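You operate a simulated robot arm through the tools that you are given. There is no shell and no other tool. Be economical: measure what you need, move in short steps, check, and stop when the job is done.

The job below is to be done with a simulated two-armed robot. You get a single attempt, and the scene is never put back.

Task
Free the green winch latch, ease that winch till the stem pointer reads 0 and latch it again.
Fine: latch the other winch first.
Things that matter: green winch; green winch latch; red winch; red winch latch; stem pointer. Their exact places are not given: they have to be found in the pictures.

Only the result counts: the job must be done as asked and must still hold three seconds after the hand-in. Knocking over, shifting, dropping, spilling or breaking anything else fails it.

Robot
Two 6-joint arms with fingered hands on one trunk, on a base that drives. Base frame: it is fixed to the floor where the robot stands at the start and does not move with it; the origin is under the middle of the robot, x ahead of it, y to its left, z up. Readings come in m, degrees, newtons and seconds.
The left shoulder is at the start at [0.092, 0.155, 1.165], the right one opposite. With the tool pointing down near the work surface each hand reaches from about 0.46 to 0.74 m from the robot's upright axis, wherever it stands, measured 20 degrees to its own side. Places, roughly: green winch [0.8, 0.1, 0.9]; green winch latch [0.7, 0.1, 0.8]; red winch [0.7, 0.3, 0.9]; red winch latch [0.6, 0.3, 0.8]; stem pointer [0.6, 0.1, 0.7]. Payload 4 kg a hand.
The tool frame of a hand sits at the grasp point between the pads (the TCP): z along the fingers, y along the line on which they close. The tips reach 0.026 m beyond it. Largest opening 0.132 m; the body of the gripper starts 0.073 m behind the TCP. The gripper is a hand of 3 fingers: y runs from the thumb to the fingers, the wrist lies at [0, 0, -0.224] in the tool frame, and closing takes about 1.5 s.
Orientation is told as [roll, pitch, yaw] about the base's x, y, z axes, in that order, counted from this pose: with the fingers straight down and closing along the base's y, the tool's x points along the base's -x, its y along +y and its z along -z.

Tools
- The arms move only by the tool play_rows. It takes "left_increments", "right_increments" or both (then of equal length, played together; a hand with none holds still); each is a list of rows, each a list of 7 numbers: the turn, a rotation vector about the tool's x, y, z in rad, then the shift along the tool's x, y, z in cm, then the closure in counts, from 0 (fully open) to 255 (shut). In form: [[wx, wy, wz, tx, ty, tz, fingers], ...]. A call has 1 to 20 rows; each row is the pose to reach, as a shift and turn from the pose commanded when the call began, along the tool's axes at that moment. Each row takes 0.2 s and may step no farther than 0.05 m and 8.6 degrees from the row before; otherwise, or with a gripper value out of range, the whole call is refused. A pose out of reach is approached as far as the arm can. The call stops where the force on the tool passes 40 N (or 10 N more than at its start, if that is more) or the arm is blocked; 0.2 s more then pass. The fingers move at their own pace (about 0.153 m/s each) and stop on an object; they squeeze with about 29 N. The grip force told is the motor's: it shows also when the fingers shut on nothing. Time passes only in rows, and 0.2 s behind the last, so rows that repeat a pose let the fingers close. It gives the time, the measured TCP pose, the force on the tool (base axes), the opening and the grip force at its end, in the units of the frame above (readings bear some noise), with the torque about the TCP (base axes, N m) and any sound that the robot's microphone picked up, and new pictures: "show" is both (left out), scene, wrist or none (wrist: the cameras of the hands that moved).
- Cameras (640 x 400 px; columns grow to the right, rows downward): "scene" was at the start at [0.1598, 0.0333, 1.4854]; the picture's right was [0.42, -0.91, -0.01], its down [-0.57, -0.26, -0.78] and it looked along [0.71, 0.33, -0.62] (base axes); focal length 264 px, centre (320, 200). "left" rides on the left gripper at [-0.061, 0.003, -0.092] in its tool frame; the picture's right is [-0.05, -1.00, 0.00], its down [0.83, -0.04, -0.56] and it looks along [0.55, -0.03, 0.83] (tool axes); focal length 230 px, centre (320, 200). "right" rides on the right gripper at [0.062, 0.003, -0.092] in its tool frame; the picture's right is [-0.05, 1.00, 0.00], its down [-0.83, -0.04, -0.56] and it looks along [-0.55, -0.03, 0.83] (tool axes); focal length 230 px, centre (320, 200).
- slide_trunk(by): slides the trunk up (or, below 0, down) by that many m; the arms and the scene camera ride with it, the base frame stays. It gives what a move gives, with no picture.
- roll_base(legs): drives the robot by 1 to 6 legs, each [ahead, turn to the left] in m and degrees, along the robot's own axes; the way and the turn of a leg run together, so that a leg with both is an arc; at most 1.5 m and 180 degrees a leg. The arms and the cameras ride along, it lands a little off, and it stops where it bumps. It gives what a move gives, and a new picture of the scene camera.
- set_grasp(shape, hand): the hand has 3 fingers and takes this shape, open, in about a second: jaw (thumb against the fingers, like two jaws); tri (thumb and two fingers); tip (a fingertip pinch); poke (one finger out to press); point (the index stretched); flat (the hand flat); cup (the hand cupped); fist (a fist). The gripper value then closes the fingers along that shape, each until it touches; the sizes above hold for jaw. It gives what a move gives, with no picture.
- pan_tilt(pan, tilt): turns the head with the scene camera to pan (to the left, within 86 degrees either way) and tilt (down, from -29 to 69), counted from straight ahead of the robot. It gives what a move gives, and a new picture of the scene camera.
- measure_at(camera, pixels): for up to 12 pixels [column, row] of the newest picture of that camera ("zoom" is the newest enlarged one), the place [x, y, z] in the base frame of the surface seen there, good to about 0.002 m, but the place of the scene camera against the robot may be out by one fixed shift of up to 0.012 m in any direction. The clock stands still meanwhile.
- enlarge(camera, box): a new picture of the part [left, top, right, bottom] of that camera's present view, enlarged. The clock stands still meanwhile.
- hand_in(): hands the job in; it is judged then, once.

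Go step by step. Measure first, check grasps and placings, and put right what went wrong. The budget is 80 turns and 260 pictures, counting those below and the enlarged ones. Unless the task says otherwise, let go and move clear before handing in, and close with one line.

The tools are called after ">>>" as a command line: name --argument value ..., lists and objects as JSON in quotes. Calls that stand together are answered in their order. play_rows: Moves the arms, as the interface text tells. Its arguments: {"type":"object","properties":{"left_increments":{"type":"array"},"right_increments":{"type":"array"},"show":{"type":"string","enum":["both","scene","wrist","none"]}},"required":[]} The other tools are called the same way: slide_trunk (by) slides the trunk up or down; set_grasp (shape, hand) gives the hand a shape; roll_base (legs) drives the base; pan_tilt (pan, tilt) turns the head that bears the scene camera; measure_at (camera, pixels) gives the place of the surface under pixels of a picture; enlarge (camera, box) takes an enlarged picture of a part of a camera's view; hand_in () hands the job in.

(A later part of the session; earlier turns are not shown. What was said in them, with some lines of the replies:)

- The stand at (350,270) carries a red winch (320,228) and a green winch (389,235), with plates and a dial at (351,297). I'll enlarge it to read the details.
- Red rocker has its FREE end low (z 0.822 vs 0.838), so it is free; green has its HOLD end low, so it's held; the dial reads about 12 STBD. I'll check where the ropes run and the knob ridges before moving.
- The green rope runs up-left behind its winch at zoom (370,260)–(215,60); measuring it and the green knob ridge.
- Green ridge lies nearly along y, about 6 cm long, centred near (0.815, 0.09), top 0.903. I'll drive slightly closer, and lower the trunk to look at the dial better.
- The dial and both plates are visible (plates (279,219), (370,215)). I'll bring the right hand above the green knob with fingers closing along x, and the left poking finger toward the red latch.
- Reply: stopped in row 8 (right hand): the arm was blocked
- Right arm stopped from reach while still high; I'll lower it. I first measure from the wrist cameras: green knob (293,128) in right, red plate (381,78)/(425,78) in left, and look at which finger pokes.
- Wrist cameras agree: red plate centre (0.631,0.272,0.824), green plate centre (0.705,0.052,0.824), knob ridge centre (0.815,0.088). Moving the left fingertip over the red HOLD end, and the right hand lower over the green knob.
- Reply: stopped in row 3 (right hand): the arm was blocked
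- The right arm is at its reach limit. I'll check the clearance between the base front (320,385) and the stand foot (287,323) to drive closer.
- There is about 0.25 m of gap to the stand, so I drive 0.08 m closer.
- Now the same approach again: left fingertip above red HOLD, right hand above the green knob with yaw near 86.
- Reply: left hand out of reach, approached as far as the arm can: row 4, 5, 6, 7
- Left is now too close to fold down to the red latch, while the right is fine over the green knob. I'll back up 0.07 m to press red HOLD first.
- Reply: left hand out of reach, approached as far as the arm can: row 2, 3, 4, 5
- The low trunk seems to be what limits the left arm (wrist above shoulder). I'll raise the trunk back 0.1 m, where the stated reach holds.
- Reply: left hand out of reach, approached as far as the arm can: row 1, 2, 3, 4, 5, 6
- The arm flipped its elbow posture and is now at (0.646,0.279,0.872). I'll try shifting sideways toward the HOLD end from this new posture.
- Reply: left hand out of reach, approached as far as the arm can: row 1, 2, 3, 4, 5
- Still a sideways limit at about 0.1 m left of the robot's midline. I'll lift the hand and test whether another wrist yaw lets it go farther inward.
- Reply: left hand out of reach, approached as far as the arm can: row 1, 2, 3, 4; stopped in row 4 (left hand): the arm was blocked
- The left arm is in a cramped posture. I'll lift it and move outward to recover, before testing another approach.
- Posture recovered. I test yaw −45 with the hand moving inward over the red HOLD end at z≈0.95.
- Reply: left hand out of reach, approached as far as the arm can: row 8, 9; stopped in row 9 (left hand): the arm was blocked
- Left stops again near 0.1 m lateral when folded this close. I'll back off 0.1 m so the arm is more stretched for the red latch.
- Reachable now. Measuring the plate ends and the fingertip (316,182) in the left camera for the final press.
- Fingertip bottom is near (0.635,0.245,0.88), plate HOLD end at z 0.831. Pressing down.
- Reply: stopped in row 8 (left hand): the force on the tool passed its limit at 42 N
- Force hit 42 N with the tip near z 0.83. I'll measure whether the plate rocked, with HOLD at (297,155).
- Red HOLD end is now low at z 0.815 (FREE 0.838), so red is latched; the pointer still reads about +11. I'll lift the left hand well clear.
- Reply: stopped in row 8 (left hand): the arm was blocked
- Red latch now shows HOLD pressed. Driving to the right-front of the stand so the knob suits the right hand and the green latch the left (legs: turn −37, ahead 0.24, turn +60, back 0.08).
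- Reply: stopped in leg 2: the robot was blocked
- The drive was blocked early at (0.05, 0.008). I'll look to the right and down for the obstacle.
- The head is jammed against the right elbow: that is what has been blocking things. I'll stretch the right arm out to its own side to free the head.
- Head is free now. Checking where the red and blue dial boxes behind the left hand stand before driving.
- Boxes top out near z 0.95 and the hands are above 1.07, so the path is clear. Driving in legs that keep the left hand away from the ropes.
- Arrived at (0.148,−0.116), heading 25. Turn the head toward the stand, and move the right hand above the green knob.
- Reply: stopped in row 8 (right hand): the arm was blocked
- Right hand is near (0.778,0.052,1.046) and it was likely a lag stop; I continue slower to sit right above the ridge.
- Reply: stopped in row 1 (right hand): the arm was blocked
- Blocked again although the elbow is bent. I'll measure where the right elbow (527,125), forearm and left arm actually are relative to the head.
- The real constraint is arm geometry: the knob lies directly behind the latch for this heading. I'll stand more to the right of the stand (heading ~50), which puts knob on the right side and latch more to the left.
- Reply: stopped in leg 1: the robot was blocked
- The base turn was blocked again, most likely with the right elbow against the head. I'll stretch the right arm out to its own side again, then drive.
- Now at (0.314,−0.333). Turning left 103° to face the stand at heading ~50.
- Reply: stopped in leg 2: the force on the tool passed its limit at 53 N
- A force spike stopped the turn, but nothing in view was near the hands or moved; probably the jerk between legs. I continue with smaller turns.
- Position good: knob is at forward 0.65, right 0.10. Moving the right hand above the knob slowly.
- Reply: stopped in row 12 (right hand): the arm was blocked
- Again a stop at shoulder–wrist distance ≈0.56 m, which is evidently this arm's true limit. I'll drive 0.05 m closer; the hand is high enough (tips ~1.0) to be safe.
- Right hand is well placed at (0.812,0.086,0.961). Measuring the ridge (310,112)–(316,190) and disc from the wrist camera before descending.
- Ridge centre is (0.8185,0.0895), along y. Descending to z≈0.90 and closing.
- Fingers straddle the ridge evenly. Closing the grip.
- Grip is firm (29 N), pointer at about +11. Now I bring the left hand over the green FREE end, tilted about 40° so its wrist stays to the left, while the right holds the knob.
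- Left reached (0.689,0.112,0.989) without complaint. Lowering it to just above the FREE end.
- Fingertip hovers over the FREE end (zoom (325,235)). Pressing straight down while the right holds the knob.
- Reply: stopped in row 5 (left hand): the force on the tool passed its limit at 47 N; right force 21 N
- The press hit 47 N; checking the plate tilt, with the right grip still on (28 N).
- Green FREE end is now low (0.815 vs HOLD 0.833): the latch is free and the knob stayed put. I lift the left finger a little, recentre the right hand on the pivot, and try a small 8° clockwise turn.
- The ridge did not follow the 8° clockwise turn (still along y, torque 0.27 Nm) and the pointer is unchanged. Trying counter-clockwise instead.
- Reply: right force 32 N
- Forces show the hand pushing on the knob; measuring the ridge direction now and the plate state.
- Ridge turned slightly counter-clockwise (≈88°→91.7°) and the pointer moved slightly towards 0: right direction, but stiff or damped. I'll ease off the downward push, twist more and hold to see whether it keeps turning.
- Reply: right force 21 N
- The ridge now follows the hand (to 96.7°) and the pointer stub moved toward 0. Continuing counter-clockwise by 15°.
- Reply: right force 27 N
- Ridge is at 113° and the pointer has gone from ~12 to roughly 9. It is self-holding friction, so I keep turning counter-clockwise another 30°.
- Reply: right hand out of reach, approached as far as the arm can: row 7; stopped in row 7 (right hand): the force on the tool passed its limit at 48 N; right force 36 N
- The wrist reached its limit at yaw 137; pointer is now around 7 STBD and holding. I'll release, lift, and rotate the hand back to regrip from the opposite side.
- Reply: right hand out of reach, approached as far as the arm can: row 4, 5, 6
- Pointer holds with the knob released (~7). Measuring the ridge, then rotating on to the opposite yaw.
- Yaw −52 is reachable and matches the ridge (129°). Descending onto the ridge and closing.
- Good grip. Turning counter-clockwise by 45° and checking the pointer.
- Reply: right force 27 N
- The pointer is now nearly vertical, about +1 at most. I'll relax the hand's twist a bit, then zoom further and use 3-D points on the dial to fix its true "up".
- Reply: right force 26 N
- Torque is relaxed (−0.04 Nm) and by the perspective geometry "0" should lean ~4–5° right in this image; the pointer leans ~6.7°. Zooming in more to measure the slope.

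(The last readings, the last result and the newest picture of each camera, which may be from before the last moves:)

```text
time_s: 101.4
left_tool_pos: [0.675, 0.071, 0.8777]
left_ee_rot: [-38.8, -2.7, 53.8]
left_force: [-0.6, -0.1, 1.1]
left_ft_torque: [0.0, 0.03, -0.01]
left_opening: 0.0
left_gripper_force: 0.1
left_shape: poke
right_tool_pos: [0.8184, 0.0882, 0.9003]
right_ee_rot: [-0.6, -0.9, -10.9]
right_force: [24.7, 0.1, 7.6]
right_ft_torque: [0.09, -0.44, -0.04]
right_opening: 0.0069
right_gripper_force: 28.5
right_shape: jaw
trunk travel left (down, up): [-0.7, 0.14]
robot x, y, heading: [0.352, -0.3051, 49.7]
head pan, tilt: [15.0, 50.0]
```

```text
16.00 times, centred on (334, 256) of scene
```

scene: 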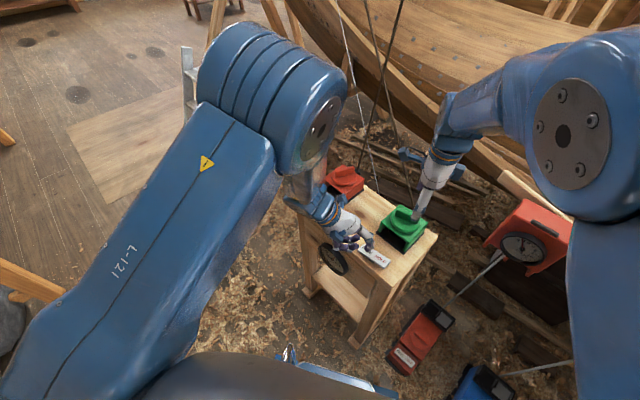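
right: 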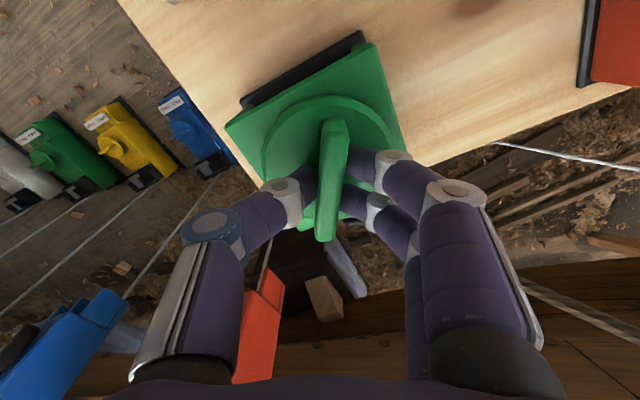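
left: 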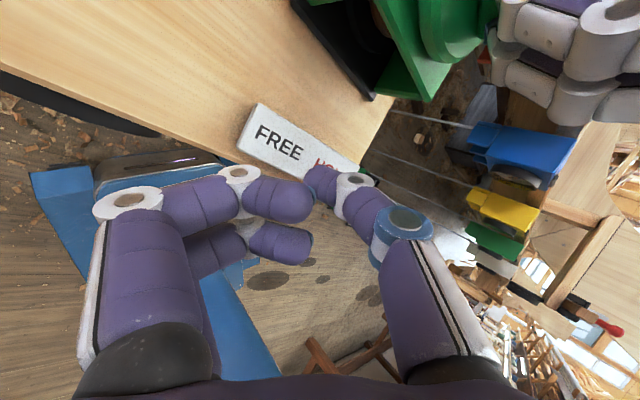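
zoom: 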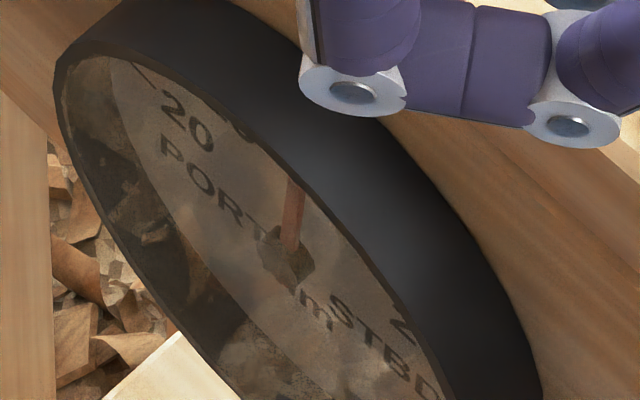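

The pointer edges (283,245)→(288,180) match the vertical direction within about 0.3 mm of zero. Now moving the left finger over the HOLD end while the right holds the knob.

>>> play_rows --left_increments '[[0, 0, 0, 0.25, -0.7, 0.44, 0], [0, 0, 0, 0.5, -1.4, 0.88, 0], [0, 0, 0, 0.75, -2.05, 1.32, 0], [0, 0, 0, 1.0, -2.7, 1.76, 0], [0, 0, 0, 1.3, -3.4, 2.2, 0], [0, 0, 0, 1.54, -4.08, 2.64, 0], [0, 0, 0, 1.54, -4.08, 2.64, 0]]' --right_increments '[[0, 0, 0, 0, 0, 0, 255], [0, 0, 0, 0, 0, 0, 255], [0, 0, 0, 0, 0, 0, 255], [0, 0, 0, 0, 0, 0, 255], [0, 0, 0, 0, 0, 0, 255], [0, 0, 0, 0, 0, 0, 255], [0, 0, 0, 0, 0, 0, 255]]' --show "scene"

>>> enlarge --camera "scene" --box '[340, 200, 430, 280]'

```text
time_s: 103.0
left_tool_pos: [0.6917, 0.075, 0.8881]
left_ee_rot: [-41.5, -2.3, 56.9]
left_force: [-0.4, 0.2, -0.7]
left_ft_torque: [-0.01, 0.02, -0.01]
left_opening: 0.0001
left_gripper_force: 0.1
left_shape: poke
left hand out of reach, approached as far as the arm can: row 3, 4, 5, 6, 7
right_tool_pos: [0.8183, 0.0875, 0.8998]
right_ee_rot: [-0.5, -1.0, -10.8]
right_force: [23.7, -0.6, 7.1]
right_ft_torque: [0.03, -0.46, -0.06]
right_opening: 0.0069
right_gripper_force: 28.7
right_shape: jaw
trunk travel left (down, up): [-0.7, 0.14]
robot x, y, heading: [0.3514, -0.3058, 49.7]
head pan, tilt: [15.0, 50.0]
```

scene: 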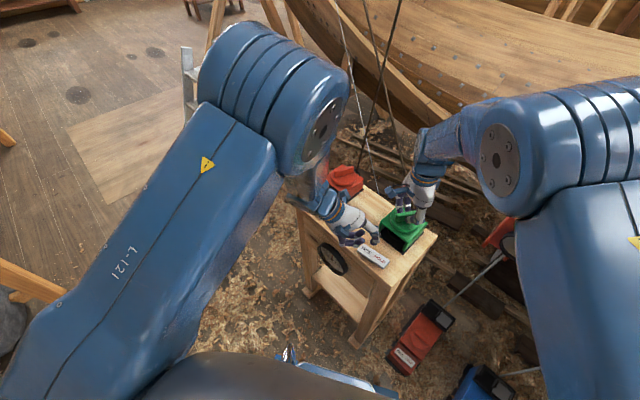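

```text
5.00 times, centred on (385, 240) of scene
```

zoom: 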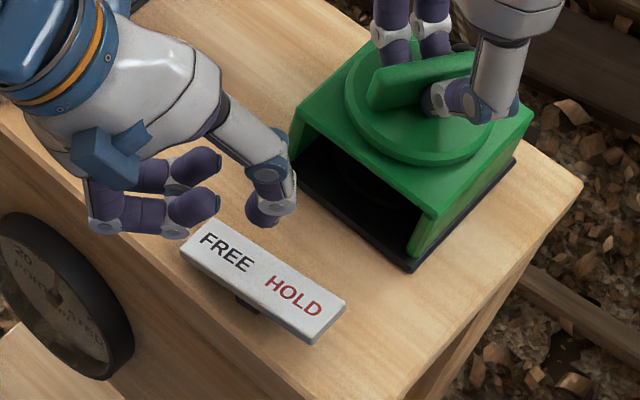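

The left arm cannot get that far right. Since friction holds the winch, I'll release the knob, lift the right hand and retract the left, check the pointer, and press HOLD with the right hand.

>>> play_rows --left_increments '[[0, 0, 0, 0, -0.8, -1.0, 0], [0, 0, 0, 0, -1.2, -2.2, 0], [0, 0, 0, 0, -1, -3.6, 0], [0, 0, 0, 0, -0.4, -5, 0], [0, 0, 0, 0, 0.4, -6.5, 0], [0, 0, 0, 0, 1.4, -8.2, 0], [0, 0, 0, 0, 2.4, -9.7, 0], [0, 0, 0, 0, 2.4, -9.7, 0]]' --right_increments '[[0, 0, 0, 0, 0, 0, 180], [0, 0, 0, 0, 0, 0, 110], [0, 0, 0, 0, 0, 0, 110], [0, 0, 0, 0, 0, -1, 110], [0, 0, 0, 0, 0, -3, 110], [0, 0, 0, 0, 0, -5, 110], [0, 0, 0, 0, 0, -7, 110], [0, 0, 0, 0, 0, -9, 110]]' --show "scene"

>>> enlarge --camera "scene" --box '[321, 247, 349, 270]'

```text
time_s: 104.8
left_tool_pos: [0.622, 0.1009, 0.9399]
left_ee_rot: [-38.7, -2.7, 53.3]
left_force: [0.1, -0.3, -0.1]
left_ft_torque: [0.02, -0.01, -0.02]
left_opening: 0.0003
left_gripper_force: 0.0
left_shape: poke
right_tool_pos: [0.8143, 0.0905, 0.9895]
right_ee_rot: [-0.5, -0.9, -10.9]
right_force: [0.1, 0.1, -0.6]
right_ft_torque: [0.06, 0.01, -0.01]
right_opening: 0.0749
right_gripper_force: 0.0
right_shape: jaw
trunk travel left (down, up): [-0.7, 0.14]
robot x, y, heading: [0.3515, -0.3065, 49.6]
head pan, tilt: [15.0, 50.0]
```

scene: 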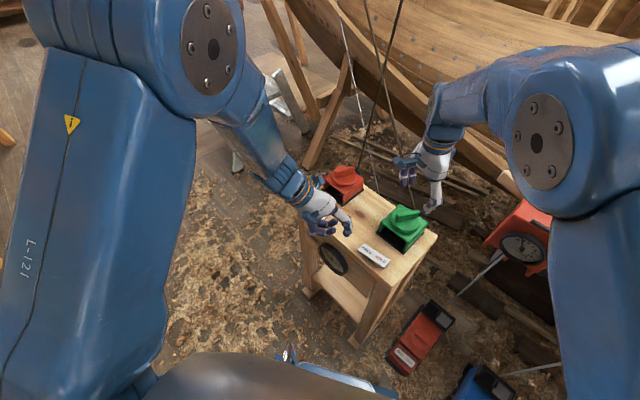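

```text
16.00 times, centred on (335, 258) of scene
```

zoom: 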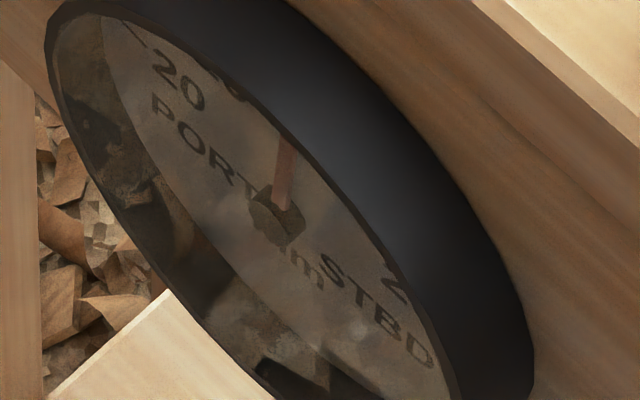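

The pointer stays at 0 (slope 0.09 vs. 0.07 expected for zero) with the knob released. Moving the right hand, fingers closed, round to the HOLD side of the latch.

>>> play_rows --right_increments '[[0, 0, -0.1, 0.1, -0.8, 0, 150], [0, 0, -0.2, 0.4, -2, 0, 200], [0, 0, -0.31, 0.6, -3.2, 0, 255], [0, 0, -0.42, 0.9, -4.5, 0, 255], [0, 0, -0.53, 1.1, -5.8, 0, 255], [0, 0, -0.64, 1.4, -7, 0, 255], [0, 0, -0.75, 1.6, -8.2, 0.5, 255], [0, 0, -0.86, 1.8, -9.4, 1, 255], [0, 0, -0.96, 2, -10.5, 1.5, 255], [0, 0, -1.06, 2.24, -11.6, 2, 255], [0, 0, -1.06, 2.24, -11.6, 2, 255]]'

```text
time_s: 107.2
left_tool_pos: [0.6217, 0.103, 0.9392]
left_ee_rot: [-38.8, -2.7, 53.5]
left_force: [0.4, -0.3, -0.5]
left_ft_torque: [-0.01, 0.01, 0.0]
left_opening: 0.0
left_gripper_force: 0.0
left_shape: poke
right_tool_pos: [0.7744, -0.0185, 0.9767]
right_ee_rot: [2.4, -0.1, 47.9]
right_force: [-0.2, 0.4, -0.3]
right_ft_torque: [-0.05, -0.01, 0.0]
right_opening: 0.0
right_gripper_force: 29.4
right_shape: jaw
trunk travel left (down, up): [-0.7, 0.14]
robot x, y, heading: [0.3533, -0.3057, 49.8]
head pan, tilt: [15.0, 50.0]
```

scene: 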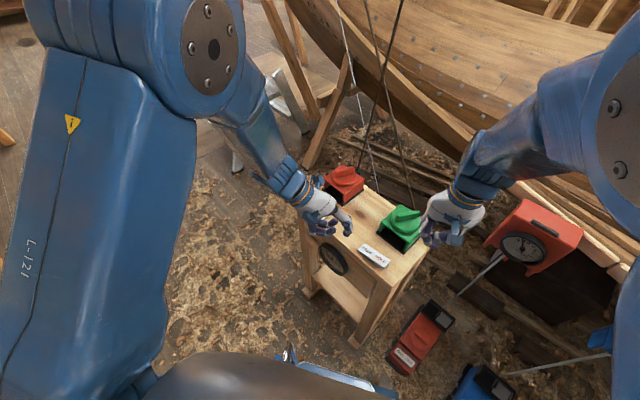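
right: 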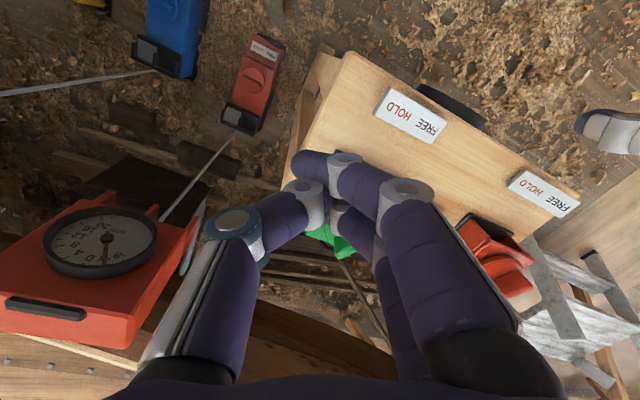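

Right hand is beside the latch at (0.774,−0.019,0.977). Now tilting it 25° and moving its tips above the HOLD end.

>>> play_rows --right_increments '[[-0.07, 0, 0, 0.15, 1, 0, 255], [-0.14, 0, 0, 0.3, 2, 0, 255], [-0.21, 0, 0, 0.45, 3, 0.3, 255], [-0.28, 0, 0, 0.6, 4, 1, 255], [-0.35, 0, 0, 0.75, 5, 2.5, 255], [-0.41, 0, 0, 0.92, 5.95, 4, 255], [-0.41, 0, 0, 0.92, 5.95, 6, 255], [-0.41, 0, 0, 0.92, 5.95, 8, 255], [-0.41, 0, 0, 0.92, 5.95, 8.7, 255], [-0.41, 0, 0, 0.92, 5.95, 8.7, 255]]'

>>> enlarge --camera "scene" --box '[340, 200, 430, 280]'

```text
time_s: 109.4
left_tool_pos: [0.6217, 0.1023, 0.9385]
left_ee_rot: [-38.8, -2.7, 53.5]
left_force: [0.4, 0.2, 0.1]
left_ft_torque: [0.0, 0.01, 0.02]
left_opening: 0.0002
left_gripper_force: 0.0
left_shape: poke
right_tool_pos: [0.7209, 0.0106, 0.8829]
right_ee_rot: [22.4, -0.1, 49.9]
right_force: [0.2, -0.2, 0.0]
right_ft_torque: [0.0, 0.03, 0.03]
right_opening: 0.0
right_gripper_force: 28.9
right_shape: jaw
trunk travel left (down, up): [-0.7, 0.14]
robot x, y, heading: [0.3501, -0.3096, 49.7]
head pan, tilt: [15.0, 50.0]
```

scene: 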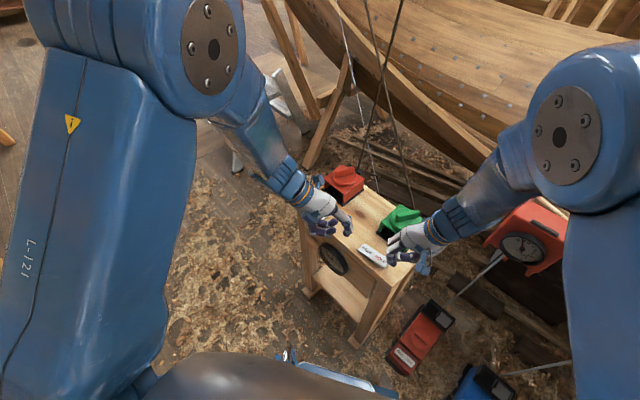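
right: 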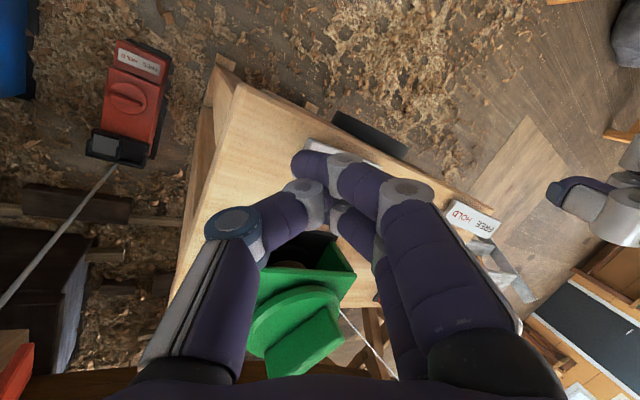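

```text
5.00 times, centred on (385, 240) of scene
```

zoom: 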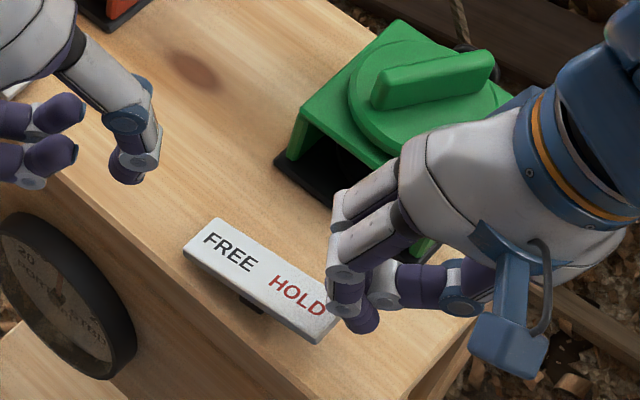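

Tips are just at the right end of the plate (zoom (355,320)); I check their place and the clearance of the knuckles (370,190) to the winch housing.

>>> measure_at --camera "zoom" --pixels '[[345, 270], [350, 310], [362, 325], [370, 190], [345, 205], [390, 240], [300, 150], [430, 248], [310, 310], [335, 320], [450, 275]]'

```text
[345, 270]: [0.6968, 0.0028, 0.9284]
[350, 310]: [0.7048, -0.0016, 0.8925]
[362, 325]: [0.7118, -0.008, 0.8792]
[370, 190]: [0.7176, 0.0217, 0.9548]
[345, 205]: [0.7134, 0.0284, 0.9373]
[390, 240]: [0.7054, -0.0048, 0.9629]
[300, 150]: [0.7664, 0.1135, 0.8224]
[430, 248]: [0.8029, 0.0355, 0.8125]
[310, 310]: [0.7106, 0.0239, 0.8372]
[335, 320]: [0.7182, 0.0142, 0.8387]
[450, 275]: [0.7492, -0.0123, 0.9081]
```

Knuckles (x ≤ 0.75) clear the housing (x ≥ 0.766). Shift ~2 cm onto the plate and press down.

>>> play_rows --right_increments '[[0, 0, 0, -0.7, 0.83, 0.35, 255], [0, 0, 0, -1.36, 1.67, 0.69, 255], [0, 0, 0, -1.36, 0.91, 2.54, 255], [0, 0, 0, -1.36, 0.53, 3.46, 255], [0, 0, 0, -1.36, 0.34, 3.93, 255], [0, 0, 0, -1.36, 0.15, 4.39, 255], [0, 0, 0, -1.36, 0, 4.76, 255], [0, 0, 0, -1.36, -0.16, 5.13, 255], [0, 0, 0, -1.36, -0.31, 5.5, 255], [0, 0, 0, -1.36, -0.46, 5.87, 255], [0, 0, 0, -1.36, -0.62, 6.24, 255]]'

>>> enlarge --camera "scene" --box '[340, 200, 430, 280]'

```text
time_s: 111.3
left_tool_pos: [0.6106, 0.0891, 0.9488]
left_ee_rot: [-38.8, -3.9, 53.6]
left_force: [0.2, 0.0, 1.0]
left_ft_torque: [0.03, 0.02, -0.04]
left_opening: 0.0
left_gripper_force: 0.1
left_shape: poke
right_tool_pos: [0.7102, 0.0225, 0.8477]
right_ee_rot: [22.3, -1.6, 49.6]
right_force: [0.0, -0.3, -0.1]
right_ft_torque: [0.01, 0.03, -0.01]
right_opening: 0.0
right_gripper_force: 29.0
right_shape: jaw
trunk travel left (down, up): [-0.7, 0.14]
robot x, y, heading: [0.3504, -0.3074, 49.6]
head pan, tilt: [15.0, 50.0]
stopped in row 9 (right hand): the force on the tool passed its limit at 43 N (the readings are from after the stop); the commanded pose is now the measured one
```

scene: 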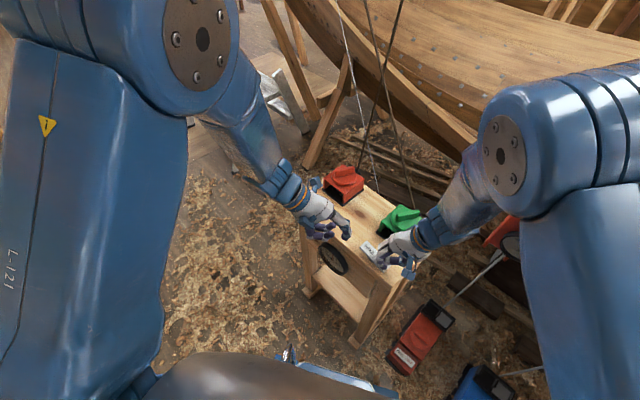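
right: 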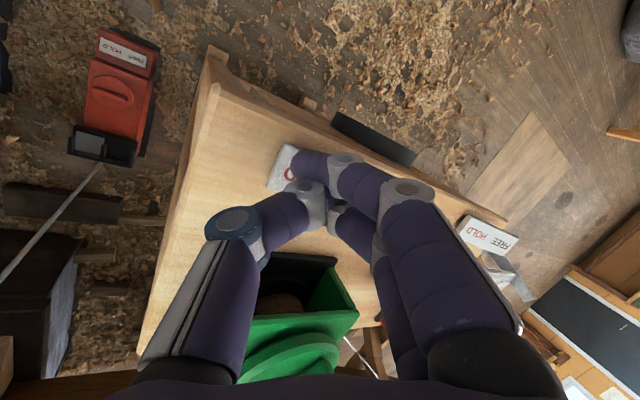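

```text
5.00 times, centred on (385, 240) of scene
```

zoom: 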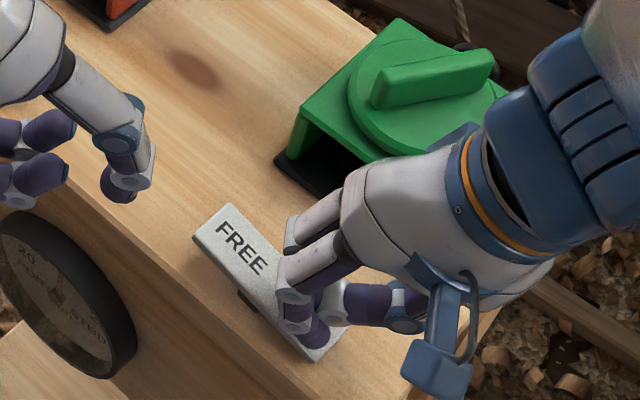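

The plate appears to have rocked to HOLD. Lifting both hands clear, then I verify the latch and pointer.

>>> play_rows --right_increments '[[0, 0, 0, 0, 0.6, -1.4, 255], [0, 0, 0, 0, 1.3, -3.2, 255], [0, 0, 0, 0, 2.1, -5.2, 255], [0, 0, 0, 0, 3, -7.4, 255], [0, 0, 0, 0, 3.4, -9.4, 255], [0, 0, 0, 0, 1.5, -11, 255], [0, 0, 0, 0, -0.5, -12, 255], [0, 0, 0, 0, -2.5, -13, 255], [0, 0, 0, 0, -4.5, -14, 255], [0, 0, 0, 0, -4.5, -14, 255]]' --left_increments '[[0, 0, 0, 0, -0.4, -1.4, 0], [0, 0, 0, 0, -0.4, -2.8, 0], [0, 0, 0, 0, 0, -4.2, 0], [0, 0, 0, 0, 0.6, -5.6, 0], [0, 0, 0, 0, 1.2, -7, 0], [0, 0, 0, 0, 1.8, -8.4, 0], [0, 0, 0, 0, 2.4, -9.7, 0], [0, 0, 0, 0, 3.2, -10.5, 0], [0, 0, 0, 0, 4, -11, 0], [0, 0, 0, 0, 4, -11, 0]]'

>>> enlarge --camera "scene" --box '[321, 247, 349, 270]'

>>> enlarge --camera "scene" --box '[290, 160, 450, 290]'

```text
time_s: 113.5
left_tool_pos: [0.5305, 0.1471, 1.009]
left_ee_rot: [-39.1, -3.8, 53.5]
left_force: [0.3, -0.4, -0.1]
left_ft_torque: [0.02, -0.02, 0.02]
left_opening: 0.0
left_gripper_force: 0.0
left_shape: poke
right_tool_pos: [0.7785, -0.0371, 0.9562]
right_ee_rot: [22.4, -1.5, 49.8]
right_force: [0.2, 0.6, 1.1]
right_ft_torque: [-0.02, -0.01, 0.0]
right_opening: 0.0
right_gripper_force: 28.8
right_shape: jaw
trunk travel left (down, up): [-0.7, 0.14]
robot x, y, heading: [0.3506, -0.3116, 49.5]
head pan, tilt: [15.0, 50.0]
```

scene: 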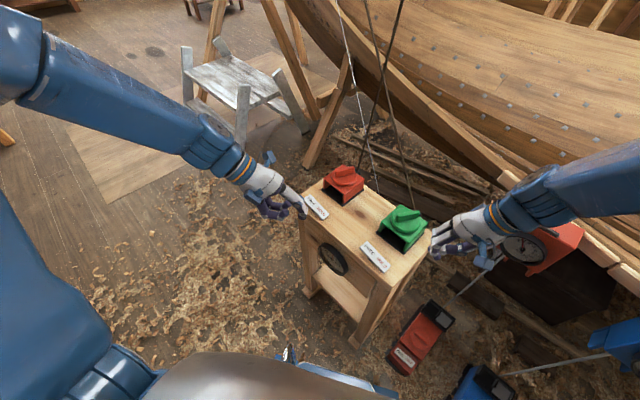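
right: 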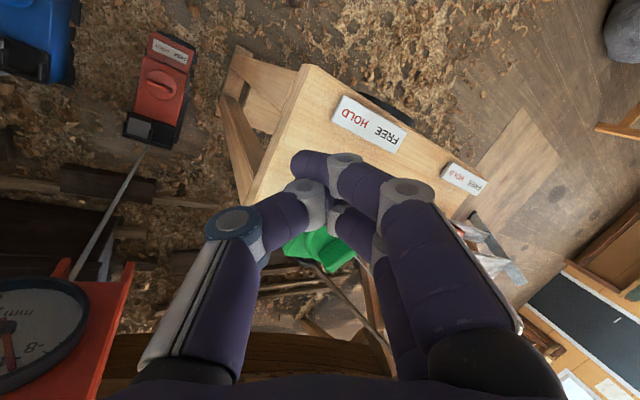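
left: 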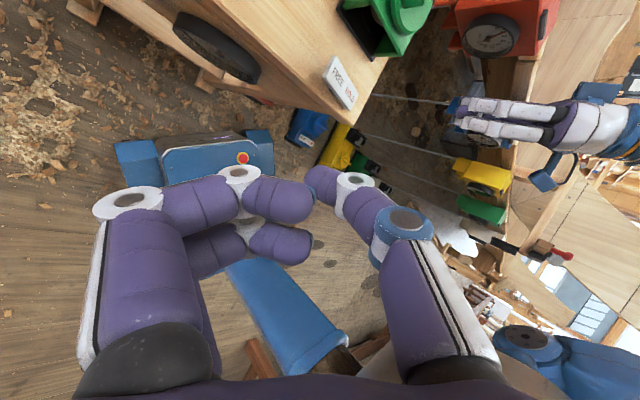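

```text
16.00 times, centred on (335, 258) of scene
```

zoom: 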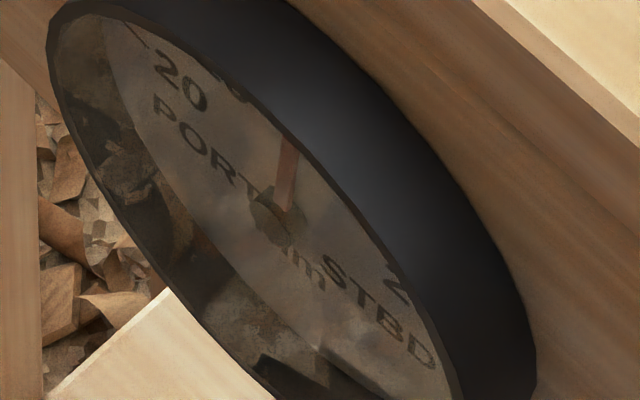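

```text
3.08 times, centred on (370, 225) of scene
```

zoom: 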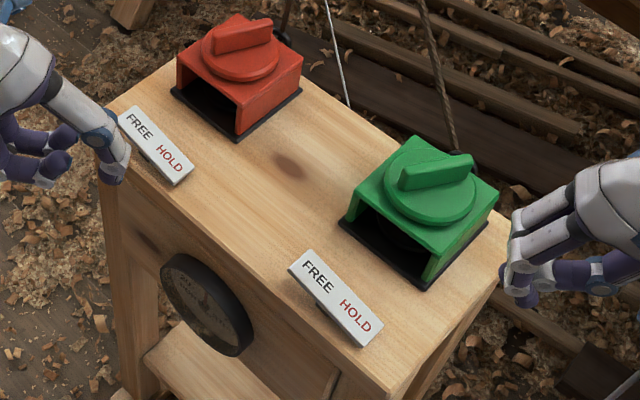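

Both latches show HOLD low and the pointer is near 0 (slope ~0.11, i.e. perhaps +0.3). I'll back off 0.25 m and lower the trunk for a more frontal view of the dial.

>>> roll_base --legs '[[-0.25, 0]]'

>>> slide_trunk --by -0.3

>>> pan_tilt --pan 0 --tilt 30

```text
time_s: 115.3
left_tool_pos: [0.3691, -0.0456, 1.0081]
left_ee_rot: [-39.0, -3.7, 53.4]
left_force: [-0.6, 1.3, 0.1]
left_ft_torque: [-0.01, 0.0, -0.03]
left_opening: 0.0
left_gripper_force: 0.1
left_shape: poke
right_tool_pos: [0.6184, -0.2295, 0.9579]
right_ee_rot: [22.4, -1.3, 49.9]
right_force: [-0.5, 0.4, 0.3]
right_ft_torque: [-0.01, -0.01, 0.02]
right_opening: 0.0002
right_gripper_force: 29.0
right_shape: jaw
trunk travel left (down, up): [-0.7, 0.14]
robot x, y, heading: [0.1895, -0.4955, 49.7]
head pan, tilt: [15.0, 50.0]
```

scene: 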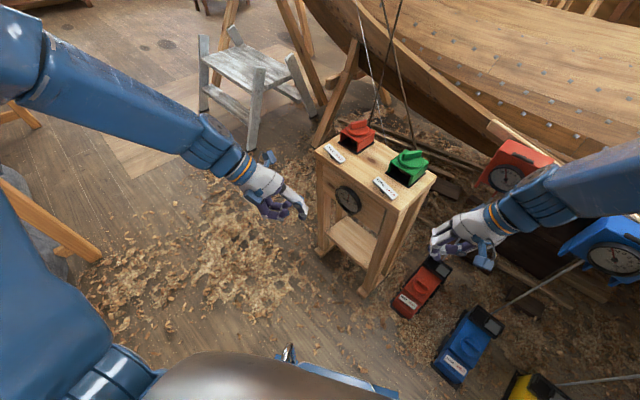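

```text
time_s: 118.3
left_tool_pos: [0.3589, -0.0595, 0.7157]
left_ee_rot: [-39.1, -5.0, 53.4]
left_force: [-0.5, -0.2, 0.0]
left_ft_torque: [0.0, 0.0, 0.02]
left_opening: 0.0
left_gripper_force: 0.1
left_shape: poke
right_tool_pos: [0.6059, -0.243, 0.666]
right_ee_rot: [22.4, -2.4, 50.0]
right_force: [0.8, 0.5, 0.4]
right_ft_torque: [0.01, -0.02, 0.04]
right_opening: 0.0
right_gripper_force: 29.5
right_shape: jaw
trunk travel left (down, up): [-0.4, 0.44]
robot x, y, heading: [0.187, -0.4976, 49.5]
head pan, tilt: [15.0, 50.0]
```

```text
time_s: 119.1
left_tool_pos: [0.3586, -0.0595, 0.7155]
left_ee_rot: [-39.0, -4.9, 53.3]
left_force: [-0.6, 0.0, -0.3]
left_ft_torque: [0.0, 0.01, 0.01]
left_opening: 0.0
left_gripper_force: 0.1
left_shape: poke
right_tool_pos: [0.6067, -0.2426, 0.6662]
right_ee_rot: [22.5, -2.4, 49.9]
right_force: [-0.8, 0.2, 0.5]
right_ft_torque: [-0.01, -0.03, 0.0]
right_opening: 0.0001
right_gripper_force: 28.9
right_shape: jaw
trunk travel left (down, up): [-0.4, 0.44]
robot x, y, heading: [0.1888, -0.4996, 49.9]
head pan, tilt: [0.0, 30.0]
```

scene: 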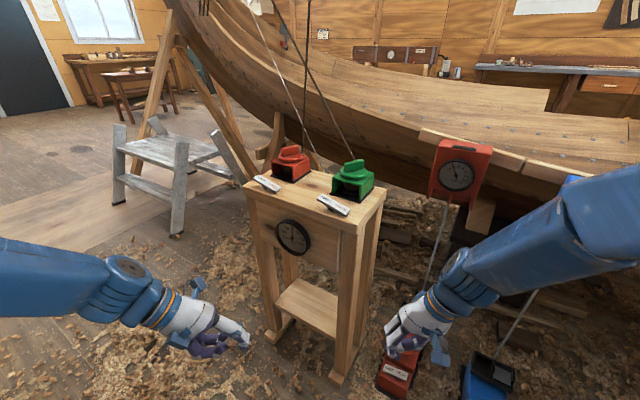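

Now the dial at (293,237) is visible nearly frontally; zooming on it and the latches.

>>> enlarge --camera "scene" --box '[271, 214, 315, 260]'

>>> enlarge --camera "scene" --box '[240, 140, 400, 240]'

```text
8.70 times, centred on (293, 237) of scene
```

zoom: 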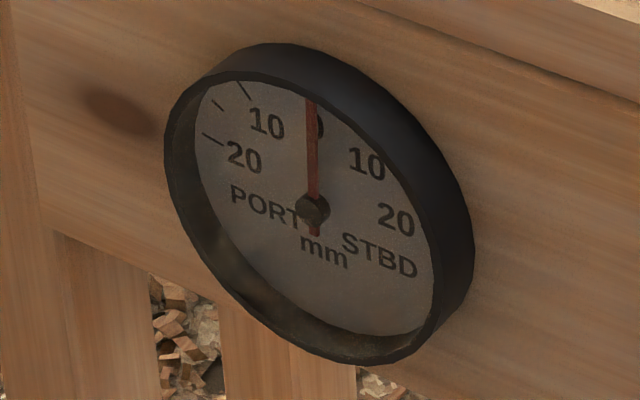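

```text
4.00 times, centred on (320, 190) of scene
```

zoom: 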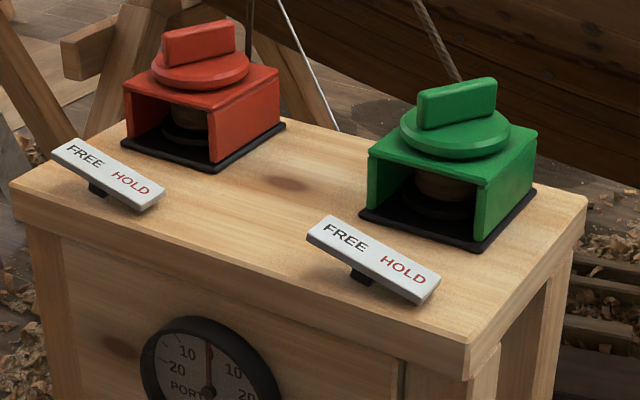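

Latches both at HOLD; pointer is very close to 0. Zooming more to judge the residual angle.

>>> enlarge --camera "scene" --box '[281, 222, 307, 242]'

>>> pan_tilt --pan 6 --tilt 38

>>> enlarge --camera "scene" --box '[306, 180, 336, 220]'

```text
16.00 times, centred on (294, 232) of scene
```

zoom: 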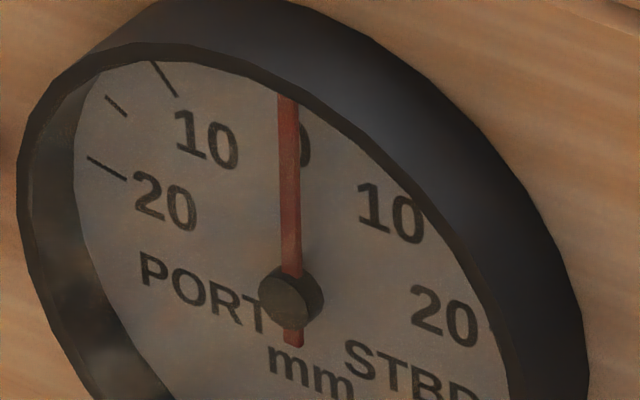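

```text
time_s: 119.8
left_tool_pos: [0.3584, -0.0612, 0.7162]
left_ee_rot: [-39.2, -5.0, 53.2]
left_force: [-0.4, 0.1, 0.1]
left_ft_torque: [0.01, -0.01, 0.01]
left_opening: 0.0001
left_gripper_force: 0.0
left_shape: poke
right_tool_pos: [0.6056, -0.243, 0.6662]
right_ee_rot: [22.4, -2.4, 49.9]
right_force: [0.4, -0.5, -0.6]
right_ft_torque: [0.01, -0.01, 0.0]
right_opening: 0.0
right_gripper_force: 29.0
right_shape: jaw
trunk travel left (down, up): [-0.4, 0.44]
robot x, y, heading: [0.1851, -0.4991, 49.8]
head pan, tilt: [6.0, 38.0]
```

scene: 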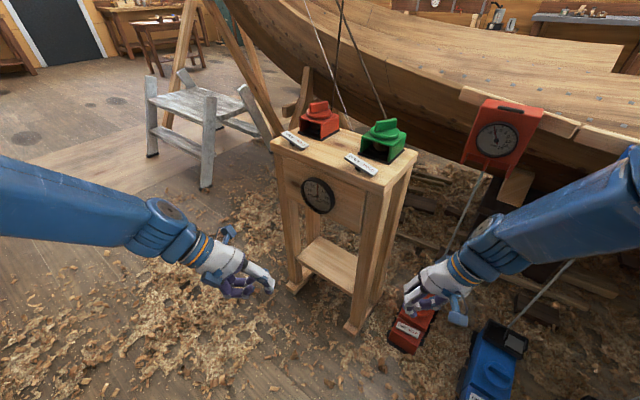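

```text
10.00 times, centred on (321, 200) of scene
```

zoom: 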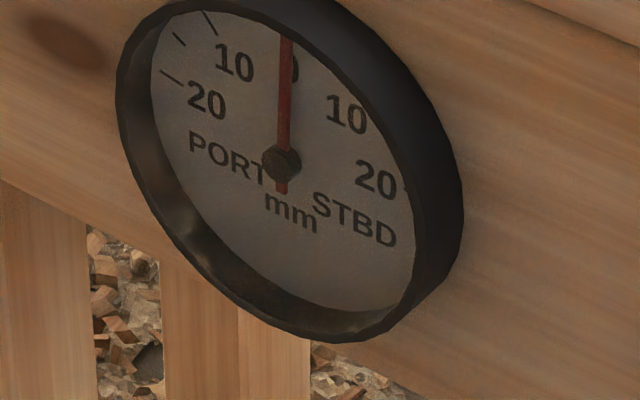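

In this near-frontal view the pointer, from (281,192) to (286,38), lies on the "0" and reads at most about 0.7 mm to STBD. Both plates show their HOLD end down, and both hands are clear, so I'm handing in.

>>> hand_in

```text
The job is handed in.
```

The job is handed in: I latched the red winch first, then freed the green winch, eased it and latched it again, with the stem pointer reading about 0 (my estimate is 0.5–0.8 mm to STBD).
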